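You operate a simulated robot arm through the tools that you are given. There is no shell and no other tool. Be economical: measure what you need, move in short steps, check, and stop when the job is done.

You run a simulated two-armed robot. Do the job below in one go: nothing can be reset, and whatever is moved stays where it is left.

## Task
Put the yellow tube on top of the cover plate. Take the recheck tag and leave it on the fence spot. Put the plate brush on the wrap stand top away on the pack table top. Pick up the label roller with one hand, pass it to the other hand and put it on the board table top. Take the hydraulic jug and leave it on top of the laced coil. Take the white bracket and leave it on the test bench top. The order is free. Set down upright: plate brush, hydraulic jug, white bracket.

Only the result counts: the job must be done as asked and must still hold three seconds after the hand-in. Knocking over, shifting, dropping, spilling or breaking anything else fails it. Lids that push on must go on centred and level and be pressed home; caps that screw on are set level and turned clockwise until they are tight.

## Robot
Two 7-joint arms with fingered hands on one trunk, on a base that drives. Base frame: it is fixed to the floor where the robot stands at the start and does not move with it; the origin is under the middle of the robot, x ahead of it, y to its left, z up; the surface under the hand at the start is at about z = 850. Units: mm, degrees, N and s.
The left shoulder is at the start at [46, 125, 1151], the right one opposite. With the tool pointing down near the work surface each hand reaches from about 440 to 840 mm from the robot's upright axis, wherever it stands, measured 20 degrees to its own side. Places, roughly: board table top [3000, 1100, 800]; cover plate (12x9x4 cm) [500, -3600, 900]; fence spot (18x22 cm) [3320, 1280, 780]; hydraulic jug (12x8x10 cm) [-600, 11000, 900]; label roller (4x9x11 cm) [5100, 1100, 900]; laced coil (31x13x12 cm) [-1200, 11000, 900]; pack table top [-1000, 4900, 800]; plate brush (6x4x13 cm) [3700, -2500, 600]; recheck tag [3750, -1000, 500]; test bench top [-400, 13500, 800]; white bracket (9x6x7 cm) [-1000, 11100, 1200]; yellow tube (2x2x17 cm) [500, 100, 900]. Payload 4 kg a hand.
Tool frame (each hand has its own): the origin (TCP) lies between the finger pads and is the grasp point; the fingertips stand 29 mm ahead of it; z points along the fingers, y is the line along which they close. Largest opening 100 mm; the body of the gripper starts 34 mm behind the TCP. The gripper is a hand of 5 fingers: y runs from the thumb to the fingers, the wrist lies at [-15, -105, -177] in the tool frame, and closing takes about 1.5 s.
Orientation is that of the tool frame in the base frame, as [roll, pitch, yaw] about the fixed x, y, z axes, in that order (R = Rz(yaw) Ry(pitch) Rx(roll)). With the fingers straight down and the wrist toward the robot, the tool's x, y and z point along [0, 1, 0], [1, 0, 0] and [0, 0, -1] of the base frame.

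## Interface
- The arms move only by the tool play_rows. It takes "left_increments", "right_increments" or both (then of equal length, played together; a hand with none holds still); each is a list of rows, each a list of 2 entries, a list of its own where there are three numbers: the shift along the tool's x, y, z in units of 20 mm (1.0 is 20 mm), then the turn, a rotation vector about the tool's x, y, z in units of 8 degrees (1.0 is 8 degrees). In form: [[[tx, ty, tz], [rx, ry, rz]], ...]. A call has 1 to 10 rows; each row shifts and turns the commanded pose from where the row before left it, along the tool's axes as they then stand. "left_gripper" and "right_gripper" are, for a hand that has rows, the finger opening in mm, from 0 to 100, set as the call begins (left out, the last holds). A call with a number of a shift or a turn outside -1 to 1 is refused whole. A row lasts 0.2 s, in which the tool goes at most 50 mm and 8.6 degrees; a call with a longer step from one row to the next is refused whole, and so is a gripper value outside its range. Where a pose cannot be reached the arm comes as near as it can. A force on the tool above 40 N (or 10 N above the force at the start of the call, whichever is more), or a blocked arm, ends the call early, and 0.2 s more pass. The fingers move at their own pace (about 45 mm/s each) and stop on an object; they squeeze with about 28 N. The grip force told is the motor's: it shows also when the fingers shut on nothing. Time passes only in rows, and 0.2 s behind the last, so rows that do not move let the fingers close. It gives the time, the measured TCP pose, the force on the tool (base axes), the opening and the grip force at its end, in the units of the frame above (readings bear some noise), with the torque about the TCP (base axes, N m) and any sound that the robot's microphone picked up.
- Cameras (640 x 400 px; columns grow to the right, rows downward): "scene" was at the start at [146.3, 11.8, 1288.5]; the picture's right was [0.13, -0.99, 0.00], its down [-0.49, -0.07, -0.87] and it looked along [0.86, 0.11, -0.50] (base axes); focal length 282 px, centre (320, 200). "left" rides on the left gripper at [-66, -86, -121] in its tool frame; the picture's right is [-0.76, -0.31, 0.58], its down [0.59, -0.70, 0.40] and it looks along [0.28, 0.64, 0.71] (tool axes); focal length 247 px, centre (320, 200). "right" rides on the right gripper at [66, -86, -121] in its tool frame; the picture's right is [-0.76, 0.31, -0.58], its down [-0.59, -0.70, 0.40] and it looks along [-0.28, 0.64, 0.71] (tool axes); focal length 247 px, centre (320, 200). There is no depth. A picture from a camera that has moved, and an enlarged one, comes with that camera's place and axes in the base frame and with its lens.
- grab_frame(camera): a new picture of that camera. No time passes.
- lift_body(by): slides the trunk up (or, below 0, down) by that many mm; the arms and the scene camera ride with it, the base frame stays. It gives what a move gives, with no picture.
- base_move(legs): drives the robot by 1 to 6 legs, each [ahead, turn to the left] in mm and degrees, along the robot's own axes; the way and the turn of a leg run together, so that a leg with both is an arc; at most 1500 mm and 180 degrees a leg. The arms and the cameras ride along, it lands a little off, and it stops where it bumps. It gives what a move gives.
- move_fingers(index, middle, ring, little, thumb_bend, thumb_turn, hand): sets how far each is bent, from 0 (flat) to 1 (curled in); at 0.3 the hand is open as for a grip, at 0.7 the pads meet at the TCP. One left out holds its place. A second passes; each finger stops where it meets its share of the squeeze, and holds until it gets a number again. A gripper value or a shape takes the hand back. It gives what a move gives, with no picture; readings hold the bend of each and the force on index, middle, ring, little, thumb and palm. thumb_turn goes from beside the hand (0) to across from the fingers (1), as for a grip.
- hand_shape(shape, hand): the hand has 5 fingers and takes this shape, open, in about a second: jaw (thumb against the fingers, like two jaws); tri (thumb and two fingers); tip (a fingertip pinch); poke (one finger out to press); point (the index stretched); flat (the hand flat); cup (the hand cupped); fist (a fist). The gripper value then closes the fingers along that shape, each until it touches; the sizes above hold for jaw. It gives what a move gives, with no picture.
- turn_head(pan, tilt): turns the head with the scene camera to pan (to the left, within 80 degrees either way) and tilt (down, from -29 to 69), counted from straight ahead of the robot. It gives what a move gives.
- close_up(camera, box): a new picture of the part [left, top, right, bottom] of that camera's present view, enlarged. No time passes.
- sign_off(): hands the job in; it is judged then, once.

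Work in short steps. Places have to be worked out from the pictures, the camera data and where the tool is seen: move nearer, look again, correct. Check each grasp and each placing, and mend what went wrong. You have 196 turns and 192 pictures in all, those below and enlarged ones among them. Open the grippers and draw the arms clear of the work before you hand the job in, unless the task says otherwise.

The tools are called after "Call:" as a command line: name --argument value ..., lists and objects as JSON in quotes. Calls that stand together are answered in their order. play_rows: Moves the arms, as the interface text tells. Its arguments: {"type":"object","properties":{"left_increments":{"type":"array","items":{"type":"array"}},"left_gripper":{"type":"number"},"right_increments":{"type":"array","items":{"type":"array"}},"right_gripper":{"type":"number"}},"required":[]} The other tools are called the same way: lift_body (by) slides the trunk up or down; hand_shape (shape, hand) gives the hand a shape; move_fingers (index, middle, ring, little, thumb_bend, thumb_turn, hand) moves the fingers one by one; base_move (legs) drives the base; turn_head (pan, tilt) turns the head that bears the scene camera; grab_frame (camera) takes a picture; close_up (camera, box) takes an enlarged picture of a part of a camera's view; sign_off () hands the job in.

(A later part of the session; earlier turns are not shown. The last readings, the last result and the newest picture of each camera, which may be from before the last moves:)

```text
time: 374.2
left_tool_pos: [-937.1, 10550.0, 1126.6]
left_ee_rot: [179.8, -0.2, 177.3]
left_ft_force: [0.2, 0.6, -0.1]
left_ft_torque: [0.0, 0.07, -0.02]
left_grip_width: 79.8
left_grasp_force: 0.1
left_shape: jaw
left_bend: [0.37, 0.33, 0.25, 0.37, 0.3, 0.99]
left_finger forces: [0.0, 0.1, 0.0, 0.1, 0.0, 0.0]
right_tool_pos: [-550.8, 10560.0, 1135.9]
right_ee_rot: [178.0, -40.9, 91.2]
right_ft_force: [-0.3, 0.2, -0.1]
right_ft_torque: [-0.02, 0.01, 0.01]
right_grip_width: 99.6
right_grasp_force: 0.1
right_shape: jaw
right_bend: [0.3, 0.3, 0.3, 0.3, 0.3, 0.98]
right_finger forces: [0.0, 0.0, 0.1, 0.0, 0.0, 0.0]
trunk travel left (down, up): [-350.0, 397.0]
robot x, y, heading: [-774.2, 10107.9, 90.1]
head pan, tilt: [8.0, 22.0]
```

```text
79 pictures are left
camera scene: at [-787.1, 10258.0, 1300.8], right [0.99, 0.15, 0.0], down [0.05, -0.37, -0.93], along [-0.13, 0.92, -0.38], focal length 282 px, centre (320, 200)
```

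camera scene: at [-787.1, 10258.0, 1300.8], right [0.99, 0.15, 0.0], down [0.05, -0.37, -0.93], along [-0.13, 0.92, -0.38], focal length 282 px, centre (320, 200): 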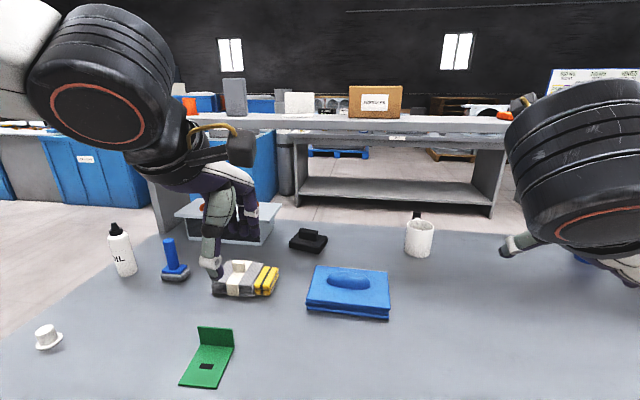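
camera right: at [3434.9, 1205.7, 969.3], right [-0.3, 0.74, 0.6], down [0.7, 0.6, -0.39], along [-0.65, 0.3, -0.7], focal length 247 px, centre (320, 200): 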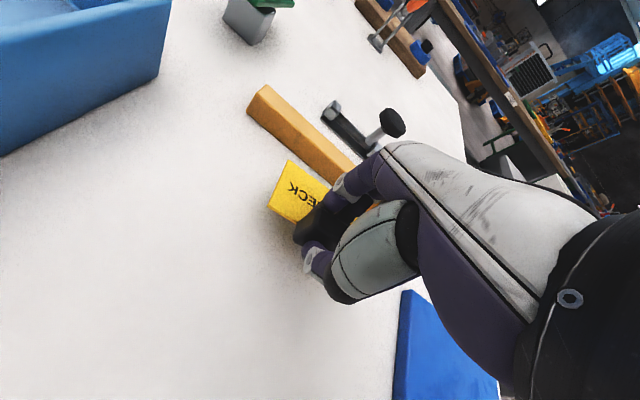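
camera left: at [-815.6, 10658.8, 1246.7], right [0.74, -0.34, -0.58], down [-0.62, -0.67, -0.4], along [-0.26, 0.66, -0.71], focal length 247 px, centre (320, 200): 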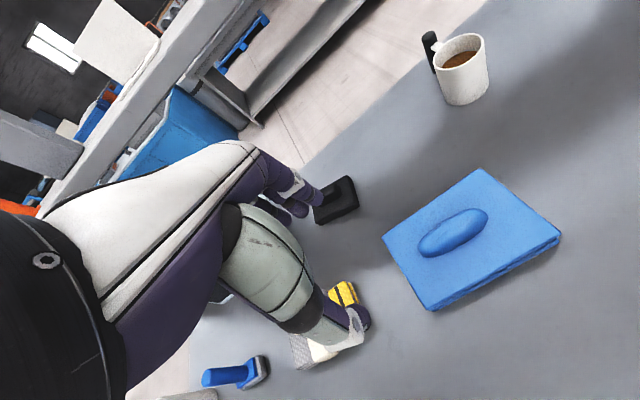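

The orientation was reached. I'll advance the base 80 mm, then bring the tilted hand to a pre-grasp point above and in front of the jug and look through its camera.

Call:
base_move --legs '[[80, 0]]'

Call:
play_rows --right_increments '[[[0.6, -0.31, 1], [0, 0, 0]], [[0.6, -0.31, 1], [0, 0, 0]], [[0.6, -0.31, 1], [0, 0, 0]], [[0.6, -0.31, 1], [0, 0, 0]], [[0.6, -0.31, 1], [0, 0, 0]], [[0.6, -0.31, 1], [0, 0, 0]], [[0.6, -0.31, 1], [0, 0, 0]], [[0.6, -0.31, 1], [0, 0, 0]], [[0.6, -0.31, 1], [0, 0, 0]], [[0.6, -0.31, 1], [0, 0, 0]]]'

Call:
grab_frame --camera "right"

Call:
grab_frame --camera "scene"

```text
time: 375.3
left_tool_pos: [-939.2, 10628.6, 1127.0]
left_ee_rot: [179.9, -0.2, 177.4]
left_ft_force: [-0.4, 0.5, -0.5]
left_ft_torque: [-0.01, -0.01, 0.03]
left_grip_width: 80.0
left_grasp_force: 0.0
left_shape: jaw
left_bend: [0.37, 0.33, 0.25, 0.37, 0.3, 0.99]
left_finger forces: [0.0, 0.0, 0.0, 0.1, 0.0, 0.0]
right_tool_pos: [-552.6, 10638.4, 1135.9]
right_ee_rot: [178.0, -40.8, 91.3]
right_ft_force: [-0.1, 0.2, -0.5]
right_ft_torque: [-0.02, 0.01, 0.0]
right_grip_width: 99.8
right_grasp_force: 0.0
right_shape: jaw
right_bend: [0.3, 0.3, 0.3, 0.3, 0.3, 0.98]
right_finger forces: [0.1, 0.0, 0.0, 0.0, 0.0, 0.0]
trunk travel left (down, up): [-350.0, 397.0]
robot x, y, heading: [-772.4, 10182.8, 90.4]
head pan, tilt: [8.0, 22.0]
```

```text
time: 377.5
left_tool_pos: [-939.3, 10628.9, 1127.4]
left_ee_rot: [179.8, -0.1, 177.6]
left_ft_force: [-0.4, -1.0, -0.5]
left_ft_torque: [-0.01, -0.01, -0.02]
left_grip_width: 80.0
left_grasp_force: 0.1
left_shape: jaw
left_bend: [0.37, 0.33, 0.25, 0.37, 0.3, 0.99]
left_finger forces: [0.0, 0.1, 0.1, 0.0, 0.1, 0.0]
right_tool_pos: [-610.9, 10859.7, 1063.5]
right_ee_rot: [178.0, -40.8, 91.3]
right_ft_force: [1.0, -0.1, 0.2]
right_ft_torque: [0.01, -0.03, -0.02]
right_grip_width: 99.6
right_grasp_force: 0.1
right_shape: jaw
right_bend: [0.3, 0.3, 0.3, 0.3, 0.3, 0.98]
right_finger forces: [0.0, 0.0, 0.0, 0.0, 0.0, 0.1]
trunk travel left (down, up): [-350.0, 397.0]
robot x, y, heading: [-773.0, 10188.1, 90.5]
head pan, tilt: [8.0, 22.0]
```

```text
78 pictures are left
camera right: at [-700.0, 10830.4, 1194.3], right [0.31, -0.95, -0.05], down [-0.68, -0.19, -0.7], along [0.66, 0.25, -0.71], focal length 247 px, centre (320, 200)
```

right: 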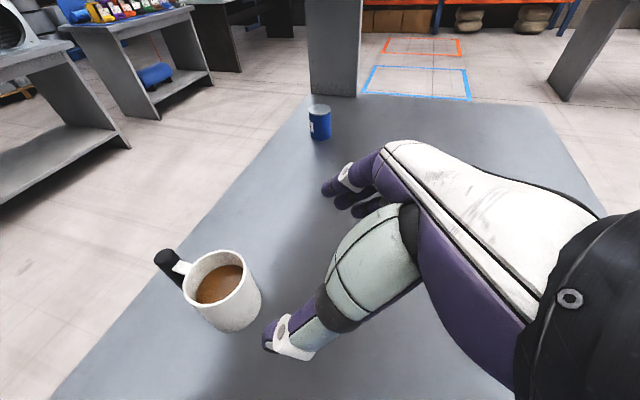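

```text
77 pictures are left
camera scene: at [-788.0, 10336.4, 1300.7], right [0.99, 0.15, 0.0], down [0.06, -0.37, -0.93], along [-0.14, 0.92, -0.38], focal length 282 px, centre (320, 200)
```

scene: 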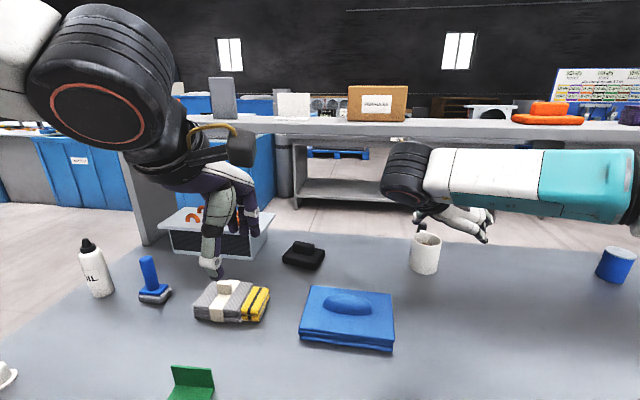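

The jug's rim centre is at about [−609, 10991, 940], handle pointing +y. A 25° tilt keeps the palm clear of the rim, so I'll reduce the tilt by 16°, move the base up 35 mm and recheck.

Call:
play_rows --right_increments '[[[0, 0, 0], [0, -1, 0]], [[0, 0, 0], [0, -1, 0]], [[0, 0, 0], [0, 0, 0]]]'

Call:
base_move --legs '[[35, 0]]'

Call:
grab_frame --camera "right"

```text
time: 378.3
left_tool_pos: [-937.9, 10628.1, 1126.6]
left_ee_rot: [179.8, -0.3, 177.5]
left_ft_force: [0.4, 0.5, 0.0]
left_ft_torque: [0.06, -0.01, 0.0]
left_grip_width: 80.1
left_grasp_force: 0.0
left_shape: jaw
left_bend: [0.37, 0.33, 0.25, 0.37, 0.3, 0.99]
left_finger forces: [0.1, 0.1, 0.0, 0.0, 0.0, 0.1]
right_tool_pos: [-610.8, 10861.2, 1063.4]
right_ee_rot: [178.3, -24.8, 90.8]
right_ft_force: [0.1, 0.4, -0.1]
right_ft_torque: [0.04, 0.01, -0.01]
right_grip_width: 99.7
right_grasp_force: 0.0
right_shape: jaw
right_bend: [0.3, 0.3, 0.3, 0.3, 0.3, 0.98]
right_finger forces: [0.0, 0.1, 0.0, 0.0, 0.1, 0.0]
trunk travel left (down, up): [-350.0, 397.0]
robot x, y, heading: [-773.6, 10186.9, 90.4]
head pan, tilt: [8.0, 22.0]
```

```text
time: 379.2
left_tool_pos: [-938.7, 10662.5, 1127.0]
left_ee_rot: [179.8, -0.2, 177.6]
left_ft_force: [0.5, 0.0, 0.1]
left_ft_torque: [-0.01, 0.01, 0.02]
left_grip_width: 79.8
left_grasp_force: 0.0
left_shape: jaw
left_bend: [0.37, 0.33, 0.25, 0.37, 0.3, 0.99]
left_finger forces: [0.0, 0.0, 0.1, 0.1, 0.1, 0.0]
right_tool_pos: [-610.9, 10894.9, 1063.2]
right_ee_rot: [178.4, -24.7, 90.8]
right_ft_force: [-0.7, 1.2, -0.2]
right_ft_torque: [-0.01, -0.02, 0.0]
right_grip_width: 99.6
right_grasp_force: 0.0
right_shape: jaw
right_bend: [0.3, 0.3, 0.3, 0.3, 0.3, 0.98]
right_finger forces: [0.0, 0.0, 0.0, 0.1, 0.0, 0.0]
trunk travel left (down, up): [-350.0, 397.0]
robot x, y, heading: [-771.3, 10222.8, 90.5]
head pan, tilt: [8.0, 22.0]
```

```text
76 pictures are left
camera right: at [-700.8, 10902.8, 1197.0], right [0.3, -0.93, 0.21], down [-0.69, -0.37, -0.63], along [0.66, 0.04, -0.75], focal length 247 px, centre (320, 200)
```

right: 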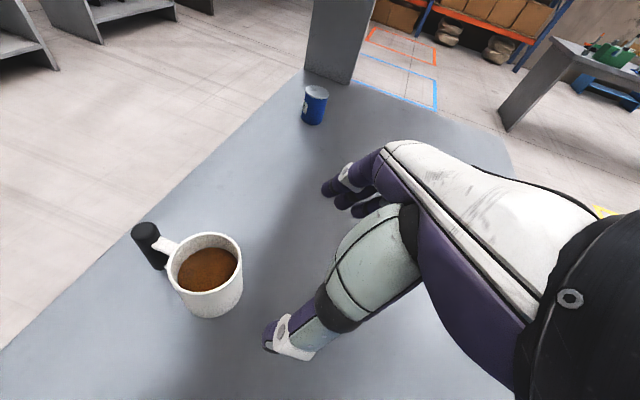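

Rim centre confirmed at about [−611, 10996]. I'll line up along the tool's axis and advance to just above the rim, then check.

Call:
play_rows --right_increments '[[[0.82, 0, 0], [0, 0, 0]], [[0.82, 0, 0.5], [0, 0, 0]], [[0, 0, 1], [0, 0, 0]], [[0, 0, 1], [0, 0, 0]], [[0, 0, 1], [0, 0, 0]], [[0, 0, 1], [0, 0, 0]], [[0, 0, 0.5], [0, 0, 0]], [[0, 0, 0], [0, 0, 0]]]'

Call:
grab_frame --camera "right"

Call:
close_up --camera "scene" --box '[340, 160, 540, 300]'

```text
time: 381.0
left_tool_pos: [-938.8, 10662.7, 1127.1]
left_ee_rot: [179.9, -0.3, 177.5]
left_ft_force: [1.1, 0.2, 0.1]
left_ft_torque: [-0.02, 0.0, 0.01]
left_grip_width: 80.0
left_grasp_force: 0.0
left_shape: jaw
left_bend: [0.37, 0.33, 0.25, 0.37, 0.3, 0.99]
left_finger forces: [0.0, 0.0, 0.0, 0.1, 0.1, 0.0]
right_tool_pos: [-607.9, 10965.4, 984.3]
right_ee_rot: [178.3, -24.8, 90.8]
right_ft_force: [1.0, -0.7, 0.3]
right_ft_torque: [-0.04, 0.05, 0.03]
right_grip_width: 100.0
right_grasp_force: 0.0
right_shape: jaw
right_bend: [0.3, 0.3, 0.3, 0.3, 0.3, 0.98]
right_finger forces: [0.0, 0.1, 0.0, 0.1, 0.0, 0.0]
trunk travel left (down, up): [-350.0, 397.0]
robot x, y, heading: [-774.8, 10220.5, 90.1]
head pan, tilt: [8.0, 22.0]
```

```text
75 pictures are left
camera right: at [-697.6, 10973.6, 1118.9], right [0.3, -0.93, 0.21], down [-0.69, -0.37, -0.63], along [0.66, 0.04, -0.75], focal length 247 px, centre (320, 200)
```

right: 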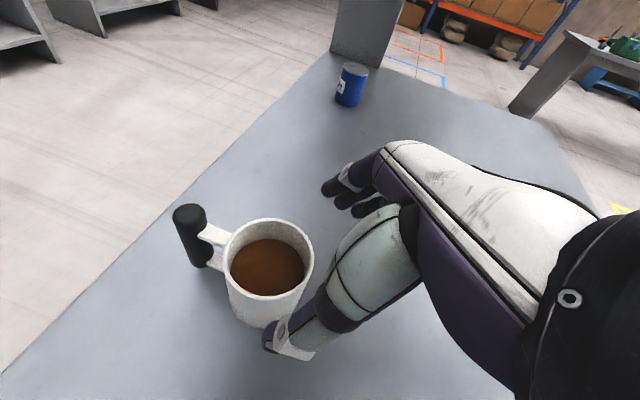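

```text
2.86 times, centred on (440, 230) of scene
camera zoom: at [-788.1, 10370.4, 1300.8], right [0.99, 0.15, 0.0], down [0.06, -0.37, -0.93], along [-0.14, 0.92, -0.38], focal length 806 px, centre (-23, 114)
```

zoom: 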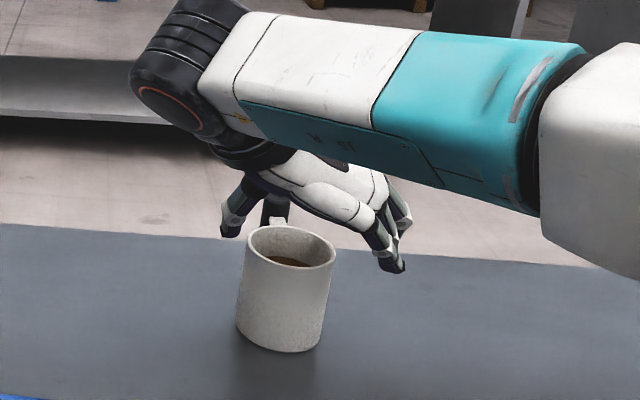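

The jug's centre is at about x = −613, y = 10997. I'll shift 5 mm left and slide down around it in small steps.

Call:
play_rows --right_increments '[[[0.26, -0.25, 0], [0, 0, 0]], [[0, 0, 0.7], [0, 0, 0]], [[0, 0, 0.7], [0, 0, 0]], [[0, 0, 0.7], [0, 0, 0]], [[0, 0, 0.6], [0, 0, 0]], [[0, 0, 0.5], [0, 0, 0]], [[0, 0, 0], [0, 0, 0]]]'

Call:
close_up --camera "right" --box '[140, 150, 420, 380]'

Call:
close_up --camera "scene" --box '[340, 160, 540, 300]'

```text
time: 382.6
left_tool_pos: [-939.2, 10661.3, 1127.6]
left_ee_rot: [179.8, -0.3, 177.5]
left_ft_force: [-0.1, -0.6, -0.2]
left_ft_torque: [-0.02, 0.0, 0.03]
left_grip_width: 79.9
left_grasp_force: 0.1
left_shape: jaw
left_bend: [0.37, 0.33, 0.25, 0.37, 0.3, 0.99]
left_finger forces: [0.0, 0.0, 0.0, 0.0, 0.0, 0.1]
right_tool_pos: [-612.3, 10997.6, 929.2]
right_ee_rot: [178.3, -24.9, 90.8]
right_ft_force: [0.4, 0.1, 0.1]
right_ft_torque: [0.01, 0.01, 0.01]
right_grip_width: 99.8
right_grasp_force: 0.1
right_shape: jaw
right_bend: [0.3, 0.3, 0.3, 0.3, 0.3, 0.98]
right_finger forces: [0.2, 0.0, 0.1, 0.0, 0.1, 0.0]
trunk travel left (down, up): [-350.0, 397.0]
robot x, y, heading: [-774.6, 10219.6, 90.5]
head pan, tilt: [8.0, 22.0]
```

```text
1.74 times, centred on (280, 265) of right
camera zoom: at [-701.9, 11005.2, 1063.0], right [0.3, -0.93, 0.21], down [-0.69, -0.37, -0.63], along [0.66, 0.04, -0.75], focal length 430 px, centre (390, 87)
```

zoom: 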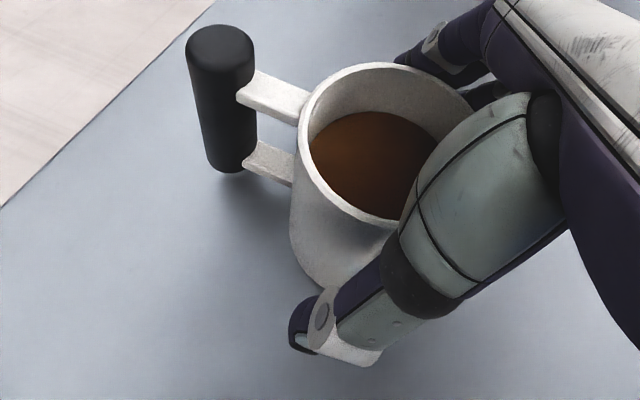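

```text
2.86 times, centred on (440, 230) of scene
camera zoom: at [-787.9, 10370.4, 1300.8], right [0.99, 0.15, 0.0], down [0.05, -0.37, -0.93], along [-0.14, 0.92, -0.38], focal length 806 px, centre (-23, 114)
```

zoom: 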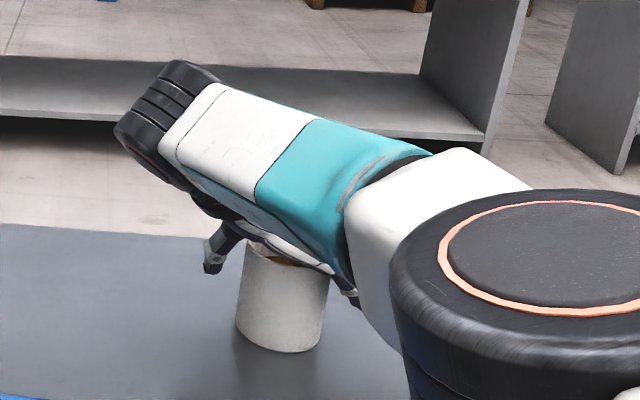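

The thumb is outside the left wall and the fingers outside the right. Closing gently.

Call:
play_rows --right_increments '[[[0, 0, 0], [0, 0, 0]], [[0, 0, 0], [0, 0, 0]], [[0, 0, 0], [0, 0, 0]], [[0, 0, 0], [0, 0, 0]], [[0, 0, 0], [0, 0, 0]], [[0, 0, 0], [0, 0, 0]], [[0, 0, 0], [0, 0, 0]]]' --right_gripper 40

Call:
close_up --camera "right" --box '[140, 150, 420, 380]'

```text
time: 384.2
left_tool_pos: [-940.2, 10661.9, 1127.6]
left_ee_rot: [179.6, -0.1, 177.5]
left_ft_force: [0.0, 0.5, 0.2]
left_ft_torque: [-0.01, 0.02, 0.0]
left_grip_width: 80.3
left_grasp_force: 0.1
left_shape: jaw
left_bend: [0.37, 0.33, 0.25, 0.37, 0.3, 0.99]
left_finger forces: [0.0, 0.0, 0.0, 0.1, 0.1, 0.0]
right_tool_pos: [-612.7, 10997.5, 929.3]
right_ee_rot: [178.2, -24.9, 90.9]
right_ft_force: [-1.1, -1.1, 2.3]
right_ft_torque: [-0.06, 0.19, 0.05]
right_grip_width: 64.7
right_grasp_force: 27.7
right_shape: jaw
right_bend: [0.41, 0.4, 0.74, 0.48, 0.31, 0.99]
right_finger forces: [19.2, 8.1, 0.1, 0.0, 26.9, 0.0]
trunk travel left (down, up): [-350.0, 397.0]
robot x, y, heading: [-772.9, 10217.4, 90.4]
head pan, tilt: [8.0, 22.0]
```

```text
1.74 times, centred on (280, 265) of right
camera zoom: at [-702.2, 11004.9, 1063.4], right [0.3, -0.93, 0.21], down [-0.69, -0.37, -0.63], along [0.66, 0.04, -0.75], focal length 430 px, centre (390, 87)
```

zoom: 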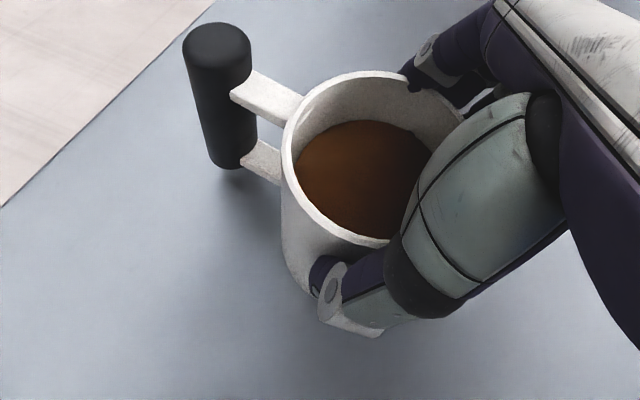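

Gripped with index, middle and thumb; the jug stayed upright. I'll lift straight up slowly by 30 mm.

Call:
play_rows --right_increments '[[[0.04, 0, -0.09], [0, 0, 0]], [[0.08, 0, -0.18], [0, 0, 0]], [[0.12, 0, -0.27], [0, 0, 0]], [[0.12, 0, -0.27], [0, 0, 0]], [[0.12, 0, -0.27], [0, 0, 0]], [[0.08, 0, -0.18], [0, 0, 0]], [[0.04, 0, -0.09], [0, 0, 0]], [[0, 0, 0], [0, 0, 0]]]'

Call:
close_up --camera "right" --box '[140, 150, 420, 380]'

Call:
close_up --camera "scene" --box '[340, 160, 540, 300]'

```text
time: 386.0
left_tool_pos: [-938.8, 10661.5, 1127.2]
left_ee_rot: [179.8, -0.2, 177.6]
left_ft_force: [-0.3, 0.1, -0.1]
left_ft_torque: [0.0, 0.01, 0.0]
left_grip_width: 80.0
left_grasp_force: 0.1
left_shape: jaw
left_bend: [0.37, 0.33, 0.25, 0.37, 0.3, 0.99]
left_finger forces: [0.1, 0.1, 0.0, 0.0, 0.0, 0.0]
right_tool_pos: [-613.8, 10999.7, 959.2]
right_ee_rot: [178.3, -24.8, 90.8]
right_ft_force: [0.2, -0.5, -3.0]
right_ft_torque: [-0.06, -0.01, 0.0]
right_grip_width: 64.7
right_grasp_force: 27.9
right_shape: jaw
right_bend: [0.41, 0.4, 0.74, 0.48, 0.31, 0.99]
right_finger forces: [18.7, 8.8, 0.0, 0.0, 25.7, 0.0]
trunk travel left (down, up): [-350.0, 397.0]
robot x, y, heading: [-772.8, 10223.2, 90.1]
head pan, tilt: [8.0, 22.0]
```

```text
1.74 times, centred on (280, 265) of right
camera zoom: at [-702.9, 11006.1, 1093.7], right [0.3, -0.93, 0.21], down [-0.69, -0.37, -0.63], along [0.66, 0.04, -0.75], focal length 430 px, centre (390, 87)
```

zoom: 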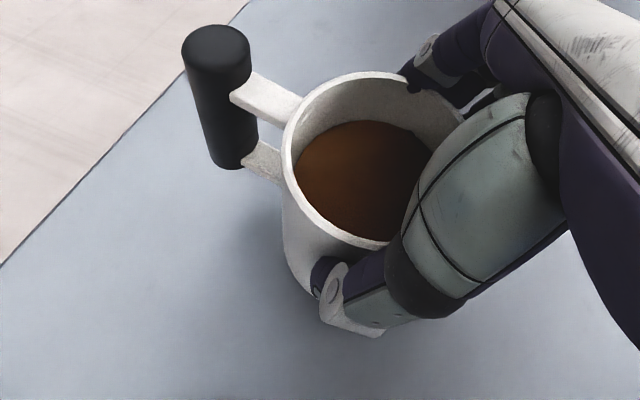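

```text
2.86 times, centred on (440, 230) of scene
camera zoom: at [-788.0, 10370.7, 1300.7], right [0.99, 0.15, 0.0], down [0.05, -0.37, -0.93], along [-0.14, 0.92, -0.38], focal length 806 px, centre (-23, 114)
```

zoom: 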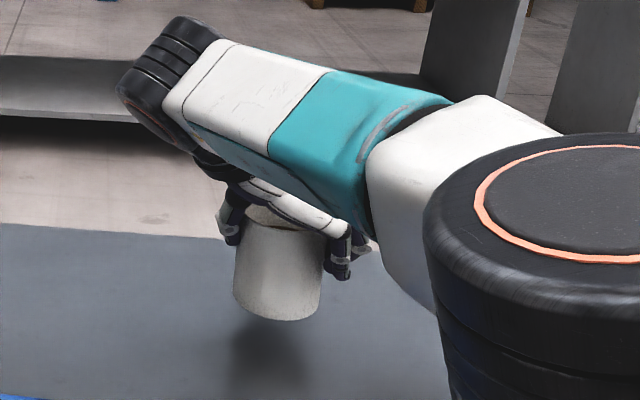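

The jug hangs level in the grip (its base about 89 mm below the TCP). I'll raise it slowly and draw it back from under the shelf edge.

Call:
play_rows --right_increments '[[[0.12, 0, -0.27], [0, 0, 0]], [[0.21, 0, -0.45], [0, 0, 0]], [[0.21, 0, -0.45], [0, 0, 0]], [[0.21, 0, -0.45], [0, 0, 0]], [[0.21, 0, -0.45], [0, 0, 0]], [[0.1, 0, -0.22], [0, 0, 0]], [[-0.2, 0, -0.1], [0, 0, 0]], [[-0.35, 0, -0.16], [0, 0, 0]], [[-0.45, 0, -0.21], [0, 0, 0]], [[-0.45, 0, -0.21], [0, 0, 0]]]'

Call:
play_rows --right_increments '[[[-0.5, 0, -0.23], [0, 0, 0]], [[-0.55, 0, -0.25], [0, 0, 0]], [[-0.55, 0, -0.25], [0, 0, 0]], [[-0.55, 0, -0.25], [0, 0, 0]], [[-0.55, 0, -0.25], [0, 0, 0]], [[-0.55, 0, -0.25], [0, 0, 0]], [[-0.5, 0, -0.23], [0, 0, 0]], [[-0.4, 0, -0.19], [0, 0, 0]], [[-0.25, 0, -0.12], [0, 0, 0]], [[-0.1, 0, -0.05], [0, 0, 0]]]'

Call:
base_move --legs '[[-250, 0], [0, 89.7], [440, 0], [0, -90], [150, 0]]'

Call:
turn_head --pan -8 --tilt 25

Call:
grab_frame --camera "scene"

```text
time: 388.2
left_tool_pos: [-938.3, 10661.5, 1127.4]
left_ee_rot: [179.8, -0.3, 177.5]
left_ft_force: [-0.2, -0.2, 0.4]
left_ft_torque: [0.03, 0.02, 0.0]
left_grip_width: 80.2
left_grasp_force: 0.0
left_shape: jaw
left_bend: [0.37, 0.33, 0.25, 0.37, 0.3, 0.99]
left_finger forces: [0.1, 0.0, 0.0, 0.0, 0.0, 0.0]
right_tool_pos: [-614.1, 10964.5, 1009.9]
right_ee_rot: [178.3, -24.9, 90.8]
right_ft_force: [-0.1, -0.1, -2.8]
right_ft_torque: [-0.09, 0.02, -0.01]
right_grip_width: 64.6
right_grasp_force: 28.5
right_shape: jaw
right_bend: [0.41, 0.4, 0.74, 0.48, 0.31, 1.0]
right_finger forces: [18.8, 8.7, 0.0, 0.1, 25.8, 0.0]
trunk travel left (down, up): [-350.0, 397.0]
robot x, y, heading: [-773.9, 10224.0, 90.4]
head pan, tilt: [8.0, 22.0]
```

```text
time: 390.4
left_tool_pos: [-938.9, 10662.8, 1127.0]
left_ee_rot: [179.9, -0.2, 177.4]
left_ft_force: [0.0, -0.6, 0.4]
left_ft_torque: [-0.04, 0.0, -0.04]
left_grip_width: 79.9
left_grasp_force: 0.0
left_shape: jaw
left_bend: [0.37, 0.33, 0.25, 0.37, 0.3, 0.99]
left_finger forces: [0.0, 0.0, 0.0, 0.0, 0.0, 0.1]
right_tool_pos: [-612.5, 10865.5, 1011.9]
right_ee_rot: [178.4, -24.9, 90.8]
right_ft_force: [0.6, -0.1, -2.6]
right_ft_torque: [-0.1, -0.01, 0.01]
right_grip_width: 64.3
right_grasp_force: 28.3
right_shape: jaw
right_bend: [0.41, 0.4, 0.74, 0.48, 0.31, 1.0]
right_finger forces: [18.6, 8.7, 0.1, 0.0, 25.6, 0.1]
trunk travel left (down, up): [-350.0, 397.0]
robot x, y, heading: [-775.7, 10221.3, 90.3]
head pan, tilt: [8.0, 22.0]
```

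```text
time: 403.4
left_tool_pos: [-1432.8, 10521.8, 1127.9]
left_ee_rot: [179.9, -0.2, -178.6]
left_ft_force: [-0.4, 0.4, -0.1]
left_ft_torque: [-0.02, 0.02, 0.0]
left_grip_width: 80.0
left_grasp_force: 0.0
left_shape: jaw
left_bend: [0.37, 0.33, 0.25, 0.37, 0.3, 0.99]
left_finger forces: [0.1, 0.1, 0.0, 0.0, 0.1, 0.0]
right_tool_pos: [-1122.3, 10748.1, 1011.8]
right_ee_rot: [178.3, -24.8, 94.7]
right_ft_force: [-0.2, 1.0, -3.6]
right_ft_torque: [-0.1, -0.01, 0.04]
right_grip_width: 63.6
right_grasp_force: 28.7
right_shape: jaw
right_bend: [0.41, 0.4, 0.74, 0.48, 0.32, 1.0]
right_finger forces: [18.5, 8.6, 0.0, 0.1, 25.0, 0.0]
trunk travel left (down, up): [-350.0, 397.0]
robot x, y, heading: [-1237.2, 10094.9, 94.5]
head pan, tilt: [8.0, 22.0]
```

```text
time: 404.2
left_tool_pos: [-1433.2, 10523.2, 1126.8]
left_ee_rot: [179.8, -0.2, -178.6]
left_ft_force: [-0.7, 0.5, -0.5]
left_ft_torque: [-0.02, 0.05, 0.0]
left_grip_width: 80.1
left_grasp_force: 0.1
left_shape: jaw
left_bend: [0.37, 0.33, 0.25, 0.37, 0.3, 0.99]
left_finger forces: [0.0, 0.1, 0.0, 0.0, 0.1, 0.0]
right_tool_pos: [-1123.2, 10748.3, 1011.4]
right_ee_rot: [178.4, -24.9, 94.7]
right_ft_force: [-0.2, 0.7, -2.9]
right_ft_torque: [-0.09, 0.0, 0.0]
right_grip_width: 64.0
right_grasp_force: 28.4
right_shape: jaw
right_bend: [0.41, 0.4, 0.74, 0.48, 0.32, 1.0]
right_finger forces: [18.4, 8.6, 0.0, 0.0, 25.0, 0.0]
trunk travel left (down, up): [-350.0, 397.0]
robot x, y, heading: [-1237.6, 10096.5, 94.4]
head pan, tilt: [-8.0, 25.0]
```

```text
68 pictures are left
camera scene: at [-1236.5, 10242.8, 1295.9], right [1.0, -0.06, 0.0], down [-0.03, -0.42, -0.91], along [0.06, 0.9, -0.42], focal length 282 px, centre (320, 200)
```

scene: 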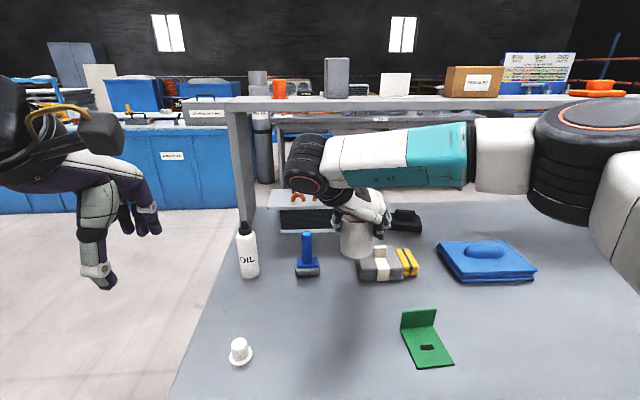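

The coil's top plate lies at z ≈ 958, x −1309…−1021, y 10927…11063, with free plate right of the bends for x > −1088. The jug's centre should go to about [−1043, 10975]. Driving up 125 mm while squaring to the table.

Call:
base_move --legs '[[125, -4.4]]'

Call:
play_rows --right_increments '[[[0.08, 0.3, -0.18], [0, 0, 0]], [[0.15, 0.4, -0.35], [0, 0, 0]], [[0.21, 0.4, -0.45], [0, 0, 0]], [[0.21, 0.4, -0.45], [0, 0, 0]], [[0.21, 0.2, -0.45], [0, 0, 0]], [[0.2, 0.1, -0.4], [0, 0, 0]], [[0.1, 0, -0.2], [0, 0, 0]], [[0, 0, 0], [0, 0, 0]]]'

Call:
grab_frame --camera "scene"

Call:
grab_frame --camera "right"

```text
time: 405.5
left_tool_pos: [-1403.6, 10658.3, 1126.0]
left_ee_rot: [179.7, -0.1, 177.0]
left_ft_force: [0.0, 0.9, 0.2]
left_ft_torque: [-0.06, 0.03, -0.01]
left_grip_width: 80.1
left_grasp_force: 0.0
left_shape: jaw
left_bend: [0.37, 0.33, 0.25, 0.37, 0.3, 0.99]
left_finger forces: [0.0, 0.1, 0.1, 0.1, 0.0, 0.1]
right_tool_pos: [-1076.3, 10859.0, 1010.6]
right_ee_rot: [178.4, -24.7, 90.3]
right_ft_force: [0.2, 0.6, -2.3]
right_ft_torque: [-0.1, -0.03, 0.03]
right_grip_width: 63.8
right_grasp_force: 28.3
right_shape: jaw
right_bend: [0.41, 0.4, 0.74, 0.48, 0.32, 1.0]
right_finger forces: [18.5, 8.5, 0.0, 0.1, 25.0, 0.1]
trunk travel left (down, up): [-350.0, 397.0]
robot x, y, heading: [-1244.7, 10216.1, 89.8]
head pan, tilt: [-8.0, 25.0]
```

```text
time: 407.3
left_tool_pos: [-1403.7, 10656.7, 1126.7]
left_ee_rot: [179.9, -0.2, 177.0]
left_ft_force: [1.1, -0.4, -0.5]
left_ft_torque: [0.03, 0.03, 0.0]
left_grip_width: 79.9
left_grasp_force: 0.0
left_shape: jaw
left_bend: [0.37, 0.33, 0.25, 0.37, 0.3, 0.99]
left_finger forces: [0.0, 0.1, 0.0, 0.1, 0.1, 0.1]
right_tool_pos: [-1042.0, 10859.4, 1066.7]
right_ee_rot: [178.4, -24.8, 90.3]
right_ft_force: [0.1, 0.0, -2.1]
right_ft_torque: [-0.12, -0.02, 0.02]
right_grip_width: 63.9
right_grasp_force: 27.4
right_shape: jaw
right_bend: [0.41, 0.4, 0.74, 0.48, 0.32, 1.0]
right_finger forces: [18.4, 8.4, 0.0, 0.0, 24.9, 0.2]
trunk travel left (down, up): [-350.0, 397.0]
robot x, y, heading: [-1241.6, 10212.8, 90.1]
head pan, tilt: [-8.0, 25.0]
```

```text
67 pictures are left
camera scene: at [-1229.5, 10363.2, 1295.9], right [0.99, -0.14, 0.0], down [-0.06, -0.42, -0.91], along [0.13, 0.9, -0.42], focal length 282 px, centre (320, 200)
```

scene: 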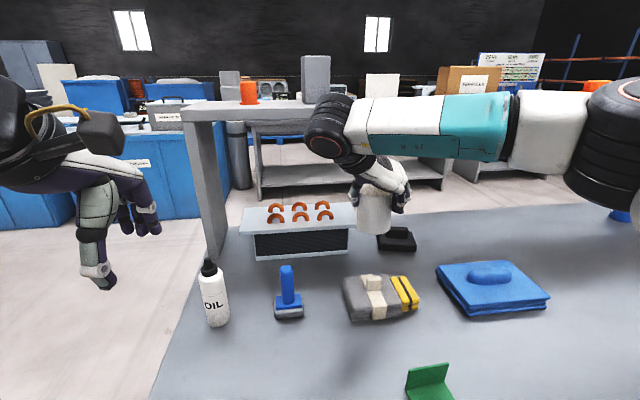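

```text
66 pictures are left
camera right: at [-1131.8, 10867.4, 1200.9], right [0.29, -0.93, 0.21], down [-0.69, -0.36, -0.63], along [0.66, 0.04, -0.75], focal length 247 px, centre (320, 200)
```

right: 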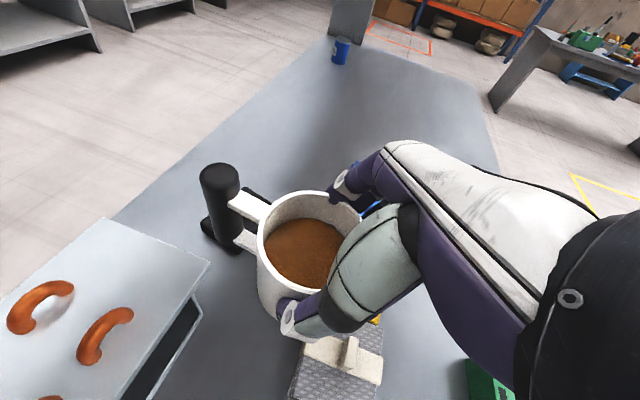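

The hand camera gives a precise local view: the plate's right edge is at x ≈ −1044, the nearest bends end at x ≈ −1106, and the jug's centre sits at TCP + (−13, +12). I'll move the jug forward over the free end, still 20 mm above the plate.

Call:
play_rows --right_increments '[[[0.3, -0.1, 0.14], [0, 0, 0]], [[0.55, -0.15, 0.25], [0, 0, 0]], [[0.7, 0, 0.32], [0, 0, 0]], [[0.8, 0, 0.37], [0, 0, 0]], [[0.8, 0, 0.37], [0, 0, 0]], [[0.8, 0, 0.37], [0, 0, 0]], [[0.7, 0, 0.32], [0, 0, 0]], [[0.5, 0, 0.23], [0, 0, 0]], [[0.3, 0, 0.14], [0, 0, 0]], [[0.1, 0, 0.05], [0, 0, 0]]]'

Call:
grab_frame --camera "right"

Call:
grab_frame --camera "scene"

```text
time: 409.2
left_tool_pos: [-1403.8, 10651.6, 1129.4]
left_ee_rot: [179.5, -0.2, 177.0]
left_ft_force: [-0.3, -0.6, 0.4]
left_ft_torque: [0.01, 0.02, 0.04]
left_grip_width: 80.0
left_grasp_force: 0.0
left_shape: jaw
left_bend: [0.37, 0.33, 0.25, 0.37, 0.3, 0.99]
left_finger forces: [0.0, 0.0, 0.0, 0.1, 0.0, 0.1]
right_tool_pos: [-1050.2, 10969.9, 1066.9]
right_ee_rot: [178.4, -24.6, 90.5]
right_ft_force: [5.8, -36.3, -4.4]
right_ft_torque: [5.04, 0.8, 3.37]
right_grip_width: 64.2
right_grasp_force: 27.9
right_shape: jaw
right_bend: [0.41, 0.4, 0.74, 0.48, 0.32, 1.0]
right_finger forces: [18.5, 8.4, 0.0, 0.0, 24.9, 0.0]
trunk travel left (down, up): [-350.0, 397.0]
robot x, y, heading: [-1240.8, 10216.1, 90.0]
head pan, tilt: [-8.0, 25.0]
stopped in row 9 (right hand): the force on the tool passed its limit at 48 N (the readings are from after the stop); the commanded pose is now the measured one
```

```text
65 pictures are left
camera right: at [-1138.9, 10978.0, 1201.9], right [0.3, -0.93, 0.22], down [-0.69, -0.37, -0.63], along [0.66, 0.04, -0.75], focal length 247 px, centre (320, 200)
```

right: 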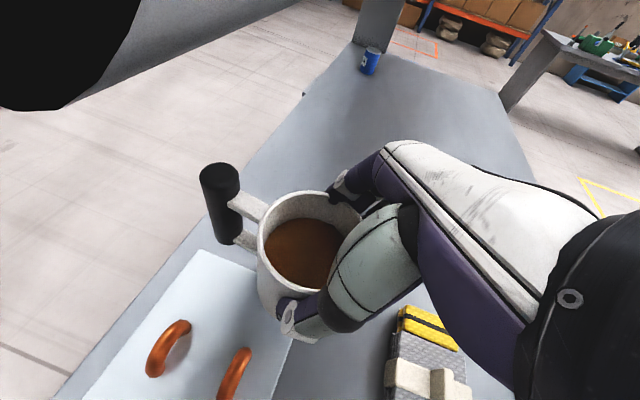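

```text
64 pictures are left
camera scene: at [-1228.6, 10356.2, 1296.8], right [0.99, -0.14, 0.0], down [-0.06, -0.41, -0.91], along [0.13, 0.9, -0.42], focal length 282 px, centre (320, 200)
```

scene: 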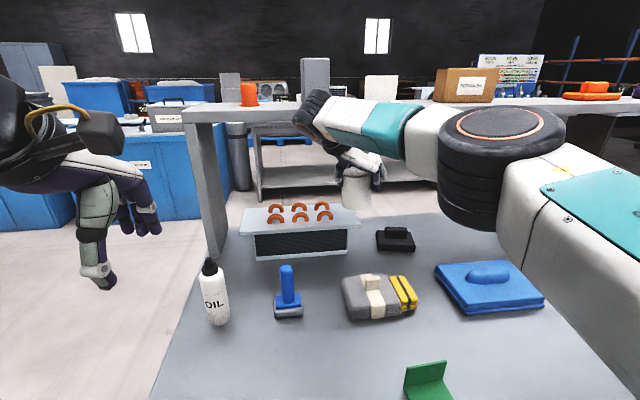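

The wrist camera touched the shelf's front edge. I'll back off 15 mm, turn the hand (with the jug level) 10° counter-clockwise about the vertical so the camera clears, and creep forward again.

Call:
play_rows --right_increments '[[[-0.4, 0, -0.18], [0, 0, 0]], [[-0.35, 0, -0.16], [0, 0, 0]], [[0, 0, 0], [0.262, 0, -0.567]], [[0, 0, 0], [0.262, 0, -0.567]], [[0, 0, 0], [0, 0, 0]]]'

Call:
grab_frame --camera "right"

```text
time: 410.4
left_tool_pos: [-1402.6, 10655.4, 1126.3]
left_ee_rot: [179.8, -0.2, 177.1]
left_ft_force: [1.1, -0.2, 0.0]
left_ft_torque: [-0.02, -0.03, -0.01]
left_grip_width: 80.1
left_grasp_force: 0.1
left_shape: jaw
left_bend: [0.37, 0.33, 0.25, 0.37, 0.3, 0.99]
left_finger forces: [0.1, 0.1, 0.1, 0.1, 0.1, 0.0]
right_tool_pos: [-1049.8, 10957.9, 1065.3]
right_ee_rot: [178.3, -24.1, 100.5]
right_ft_force: [0.1, -0.2, -2.5]
right_ft_torque: [-0.09, -0.03, 0.01]
right_grip_width: 63.8
right_grasp_force: 28.0
right_shape: jaw
right_bend: [0.41, 0.4, 0.74, 0.48, 0.32, 1.0]
right_finger forces: [18.5, 8.4, 0.1, 0.0, 24.8, 0.0]
trunk travel left (down, up): [-350.0, 397.0]
robot x, y, heading: [-1242.6, 10219.2, 90.2]
head pan, tilt: [-8.0, 25.0]
```

```text
63 pictures are left
camera right: at [-1140.1, 10952.7, 1198.9], right [0.45, -0.86, 0.23], down [-0.61, -0.49, -0.62], along [0.65, 0.14, -0.75], focal length 247 px, centre (320, 200)
```

right: 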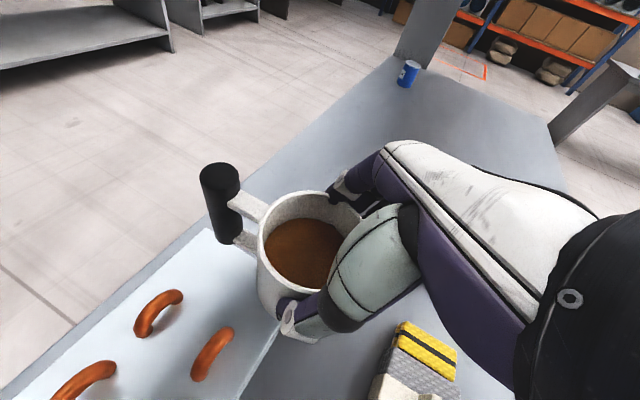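

Locally the plate's front edge is at y ≈ 10957, back corner [−1042, 11071], bends end at x ≈ −1105, and the jug's centre is at [−1064, 10967]. Creeping forward 25 mm.

Call:
play_rows --right_increments '[[[0.2, 0.06, 0.09], [0, 0, 0]], [[0.3, 0.1, 0.14], [0, 0, 0]], [[0.3, 0.1, 0.14], [0, 0, 0]], [[0.3, 0.07, 0.13], [0, 0, 0]], [[0, 0, 0], [0, 0, 0]]]'

Call:
grab_frame --camera "right"

```text
time: 411.6
left_tool_pos: [-1403.5, 10656.3, 1126.6]
left_ee_rot: [179.9, -0.2, 177.0]
left_ft_force: [0.4, 0.0, -0.3]
left_ft_torque: [-0.01, 0.0, 0.0]
left_grip_width: 79.9
left_grasp_force: 0.1
left_shape: jaw
left_bend: [0.37, 0.33, 0.25, 0.37, 0.3, 0.99]
left_finger forces: [0.0, 0.0, 0.1, 0.0, 0.1, 0.0]
right_tool_pos: [-1047.0, 10984.4, 1066.2]
right_ee_rot: [178.3, -24.0, 100.4]
right_ft_force: [-0.1, -0.1, -2.8]
right_ft_torque: [-0.12, -0.03, 0.01]
right_grip_width: 63.9
right_grasp_force: 28.5
right_shape: jaw
right_bend: [0.41, 0.4, 0.74, 0.48, 0.32, 1.0]
right_finger forces: [18.4, 8.3, 0.0, 0.0, 24.8, 0.0]
trunk travel left (down, up): [-350.0, 397.0]
robot x, y, heading: [-1240.4, 10215.1, 90.1]
head pan, tilt: [-8.0, 25.0]
```

```text
62 pictures are left
camera right: at [-1136.4, 10977.5, 1199.2], right [0.45, -0.86, 0.23], down [-0.61, -0.49, -0.62], along [0.65, 0.14, -0.75], focal length 247 px, centre (320, 200)
```

right: 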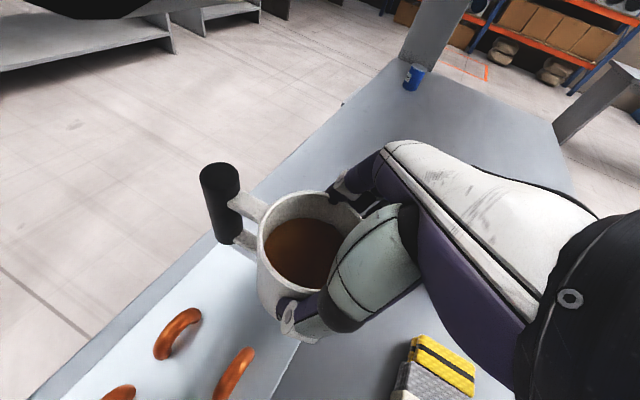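

Clear of the shelf. I'll shift 3 mm away from the bends and lower slowly toward the plate.

Call:
play_rows --right_increments '[[[0, 0.15, 0], [0, 0, 0]], [[-0.06, 0, 0.14], [0, 0, 0]], [[-0.08, 0, 0.18], [0, 0, 0]], [[-0.06, 0, 0.14], [0, 0, 0]], [[-0.04, 0, 0.09], [0, 0, 0]], [[0, 0, 0], [0, 0, 0]]]'

Call:
close_up --camera "right" --box '[130, 140, 400, 400]'

Call:
close_up --camera "scene" --box '[230, 140, 430, 270]'

```text
time: 413.0
left_tool_pos: [-1403.2, 10656.8, 1126.6]
left_ee_rot: [179.7, -0.2, 177.0]
left_ft_force: [0.2, -0.2, -0.6]
left_ft_torque: [-0.02, -0.02, 0.02]
left_grip_width: 80.1
left_grasp_force: 0.2
left_shape: jaw
left_bend: [0.37, 0.33, 0.25, 0.37, 0.3, 0.99]
left_finger forces: [0.0, 0.1, 0.1, 0.1, 0.0, 0.0]
right_tool_pos: [-1044.9, 10984.5, 1052.4]
right_ee_rot: [178.4, -24.1, 100.4]
right_ft_force: [-0.4, 0.0, -3.1]
right_ft_torque: [-0.08, -0.04, 0.04]
right_grip_width: 63.7
right_grasp_force: 28.3
right_shape: jaw
right_bend: [0.41, 0.4, 0.74, 0.48, 0.32, 1.0]
right_finger forces: [18.3, 8.3, 0.0, 0.1, 24.8, 0.0]
trunk travel left (down, up): [-350.0, 397.0]
robot x, y, heading: [-1245.0, 10213.0, 90.2]
head pan, tilt: [-8.0, 25.0]
```

```text
1.54 times, centred on (265, 270) of right
camera zoom: at [-1134.4, 10978.3, 1186.8], right [0.45, -0.86, 0.23], down [-0.61, -0.49, -0.62], along [0.65, 0.14, -0.75], focal length 380 px, centre (405, 92)
```

zoom: 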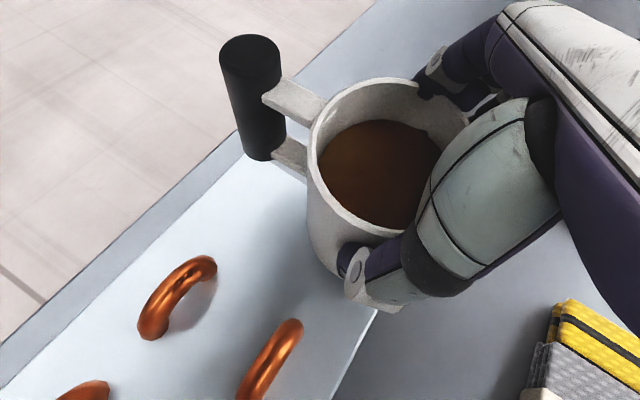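

```text
3.08 times, centred on (330, 205) of scene
camera zoom: at [-1229.7, 10362.6, 1295.9], right [0.99, -0.14, 0.0], down [-0.06, -0.42, -0.91], along [0.13, 0.9, -0.42], focal length 868 px, centre (289, 185)
```

zoom: 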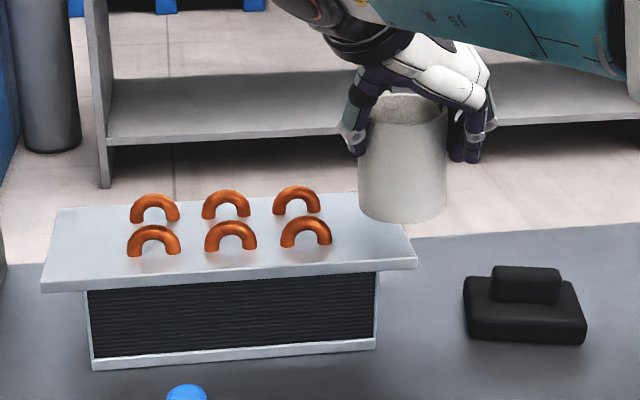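

The scene view shows the jug's base still too far right, about at the plate's edge and about 30 mm clear of the bends. I'll rise 8 mm and shift 23 mm toward the bends.

Call:
play_rows --right_increments '[[[0.08, 0, -0.18], [0, 0, 0]], [[0.08, 0, -0.18], [0, 0, 0]], [[0.06, -0.35, 0.03], [0, 0, 0]], [[0.07, -0.45, 0.03], [0, 0, 0]], [[0.06, -0.33, 0.03], [0, 0, 0]], [[0, 0, 0], [0, 0, 0]]]'

Call:
close_up --camera "right" --box '[130, 140, 400, 400]'

Call:
close_up --camera "scene" --box '[230, 140, 430, 270]'

```text
time: 414.4
left_tool_pos: [-1404.3, 10656.8, 1126.1]
left_ee_rot: [179.9, -0.2, 177.0]
left_ft_force: [1.2, 0.0, 0.4]
left_ft_torque: [0.02, 0.0, -0.01]
left_grip_width: 80.1
left_grasp_force: 0.1
left_shape: jaw
left_bend: [0.37, 0.33, 0.25, 0.37, 0.3, 0.99]
left_finger forces: [0.1, 0.1, 0.0, 0.0, 0.0, 0.0]
right_tool_pos: [-1067.3, 10983.8, 1060.3]
right_ee_rot: [178.4, -24.2, 100.6]
right_ft_force: [-0.3, -0.6, -2.7]
right_ft_torque: [-0.1, -0.02, 0.04]
right_grip_width: 63.8
right_grasp_force: 28.0
right_shape: jaw
right_bend: [0.41, 0.4, 0.74, 0.48, 0.32, 1.0]
right_finger forces: [18.4, 8.3, 0.1, 0.0, 24.8, 0.0]
trunk travel left (down, up): [-350.0, 397.0]
robot x, y, heading: [-1242.7, 10215.2, 90.1]
head pan, tilt: [-8.0, 25.0]
```

```text
1.54 times, centred on (265, 270) of right
camera zoom: at [-1157.0, 10978.4, 1194.1], right [0.45, -0.86, 0.23], down [-0.61, -0.49, -0.62], along [0.65, 0.14, -0.75], focal length 380 px, centre (405, 92)
```

zoom: 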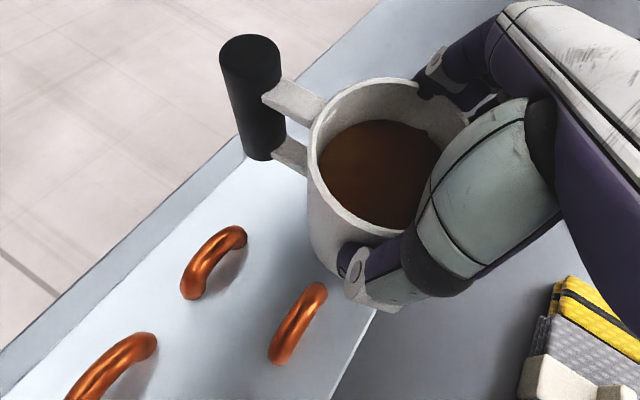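

```text
3.08 times, centred on (330, 205) of scene
camera zoom: at [-1229.5, 10362.6, 1295.9], right [0.99, -0.14, 0.0], down [-0.06, -0.42, -0.91], along [0.13, 0.9, -0.42], focal length 868 px, centre (289, 185)
```

zoom: 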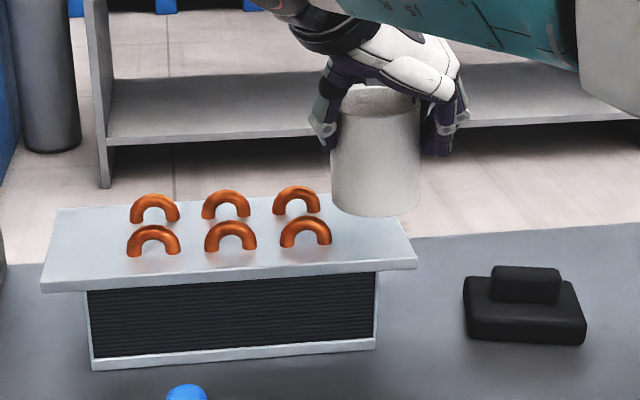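

Now the jug would land with its base between the bends (about 9 mm gap) and the plate's edge, its centre about 17 mm inside. Lowering in 2 mm steps, checking force.

Call:
play_rows --right_increments '[[[-0.06, 0, 0.135], [0, 0, 0]], [[-0.06, 0, 0.135], [0, 0, 0]], [[-0.04, 0, 0.09], [0, 0, 0]], [[-0.04, 0, 0.09], [0, 0, 0]], [[0, 0, 0], [0, 0, 0]]]'

Call:
play_rows --right_increments '[[[-0.03, 0, 0.07], [0, 0, 0]], [[-0.03, 0, 0.07], [0, 0, 0]], [[0, 0, 0], [0, 0, 0]]]'

Call:
close_up --camera "scene" --box '[230, 140, 430, 270]'

```text
time: 415.6
left_tool_pos: [-1404.0, 10656.6, 1127.4]
left_ee_rot: [179.9, -0.2, 177.0]
left_ft_force: [-0.6, 0.4, 0.3]
left_ft_torque: [-0.01, 0.0, 0.02]
left_grip_width: 80.3
left_grasp_force: 0.1
left_shape: jaw
left_bend: [0.37, 0.33, 0.25, 0.37, 0.3, 0.99]
left_finger forces: [0.0, 0.0, 0.0, 0.0, 0.0, 0.0]
right_tool_pos: [-1068.6, 10983.6, 1051.1]
right_ee_rot: [178.4, -24.1, 100.4]
right_ft_force: [0.5, 0.3, -2.6]
right_ft_torque: [-0.1, -0.03, 0.01]
right_grip_width: 63.9
right_grasp_force: 28.2
right_shape: jaw
right_bend: [0.41, 0.4, 0.74, 0.48, 0.32, 1.0]
right_finger forces: [18.4, 8.3, 0.1, 0.0, 24.8, 0.0]
trunk travel left (down, up): [-350.0, 397.0]
robot x, y, heading: [-1244.1, 10211.0, 90.2]
head pan, tilt: [-8.0, 25.0]
```

```text
time: 416.4
left_tool_pos: [-1403.9, 10656.3, 1126.6]
left_ee_rot: [179.8, -0.2, 177.0]
left_ft_force: [0.6, 0.5, 0.6]
left_ft_torque: [0.0, 0.01, 0.04]
left_grip_width: 80.0
left_grasp_force: 0.0
left_shape: jaw
left_bend: [0.37, 0.33, 0.25, 0.37, 0.3, 0.99]
left_finger forces: [0.1, 0.1, 0.0, 0.0, 0.1, 0.0]
right_tool_pos: [-1065.9, 10983.3, 1046.1]
right_ee_rot: [178.4, -24.1, 100.3]
right_ft_force: [-0.5, -0.6, -2.3]
right_ft_torque: [-0.1, -0.02, 0.0]
right_grip_width: 63.8
right_grasp_force: 28.1
right_shape: jaw
right_bend: [0.41, 0.4, 0.74, 0.48, 0.32, 1.0]
right_finger forces: [18.4, 8.4, 0.0, 0.0, 24.8, 0.0]
trunk travel left (down, up): [-350.0, 397.0]
robot x, y, heading: [-1240.9, 10216.3, 89.7]
head pan, tilt: [-8.0, 25.0]
```

```text
3.08 times, centred on (330, 205) of scene
camera zoom: at [-1229.7, 10362.6, 1295.9], right [0.99, -0.14, 0.0], down [-0.06, -0.42, -0.91], along [0.13, 0.9, -0.42], focal length 868 px, centre (289, 185)
```

zoom: 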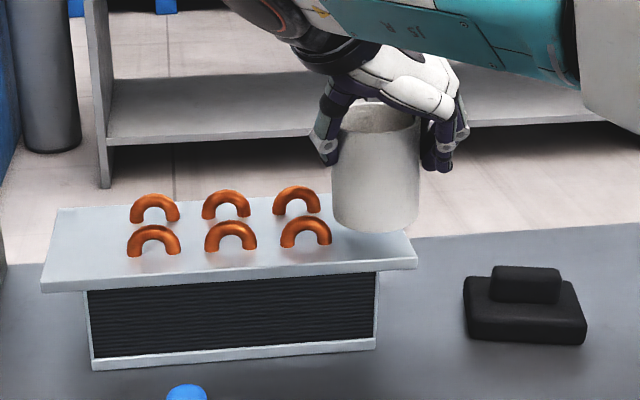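

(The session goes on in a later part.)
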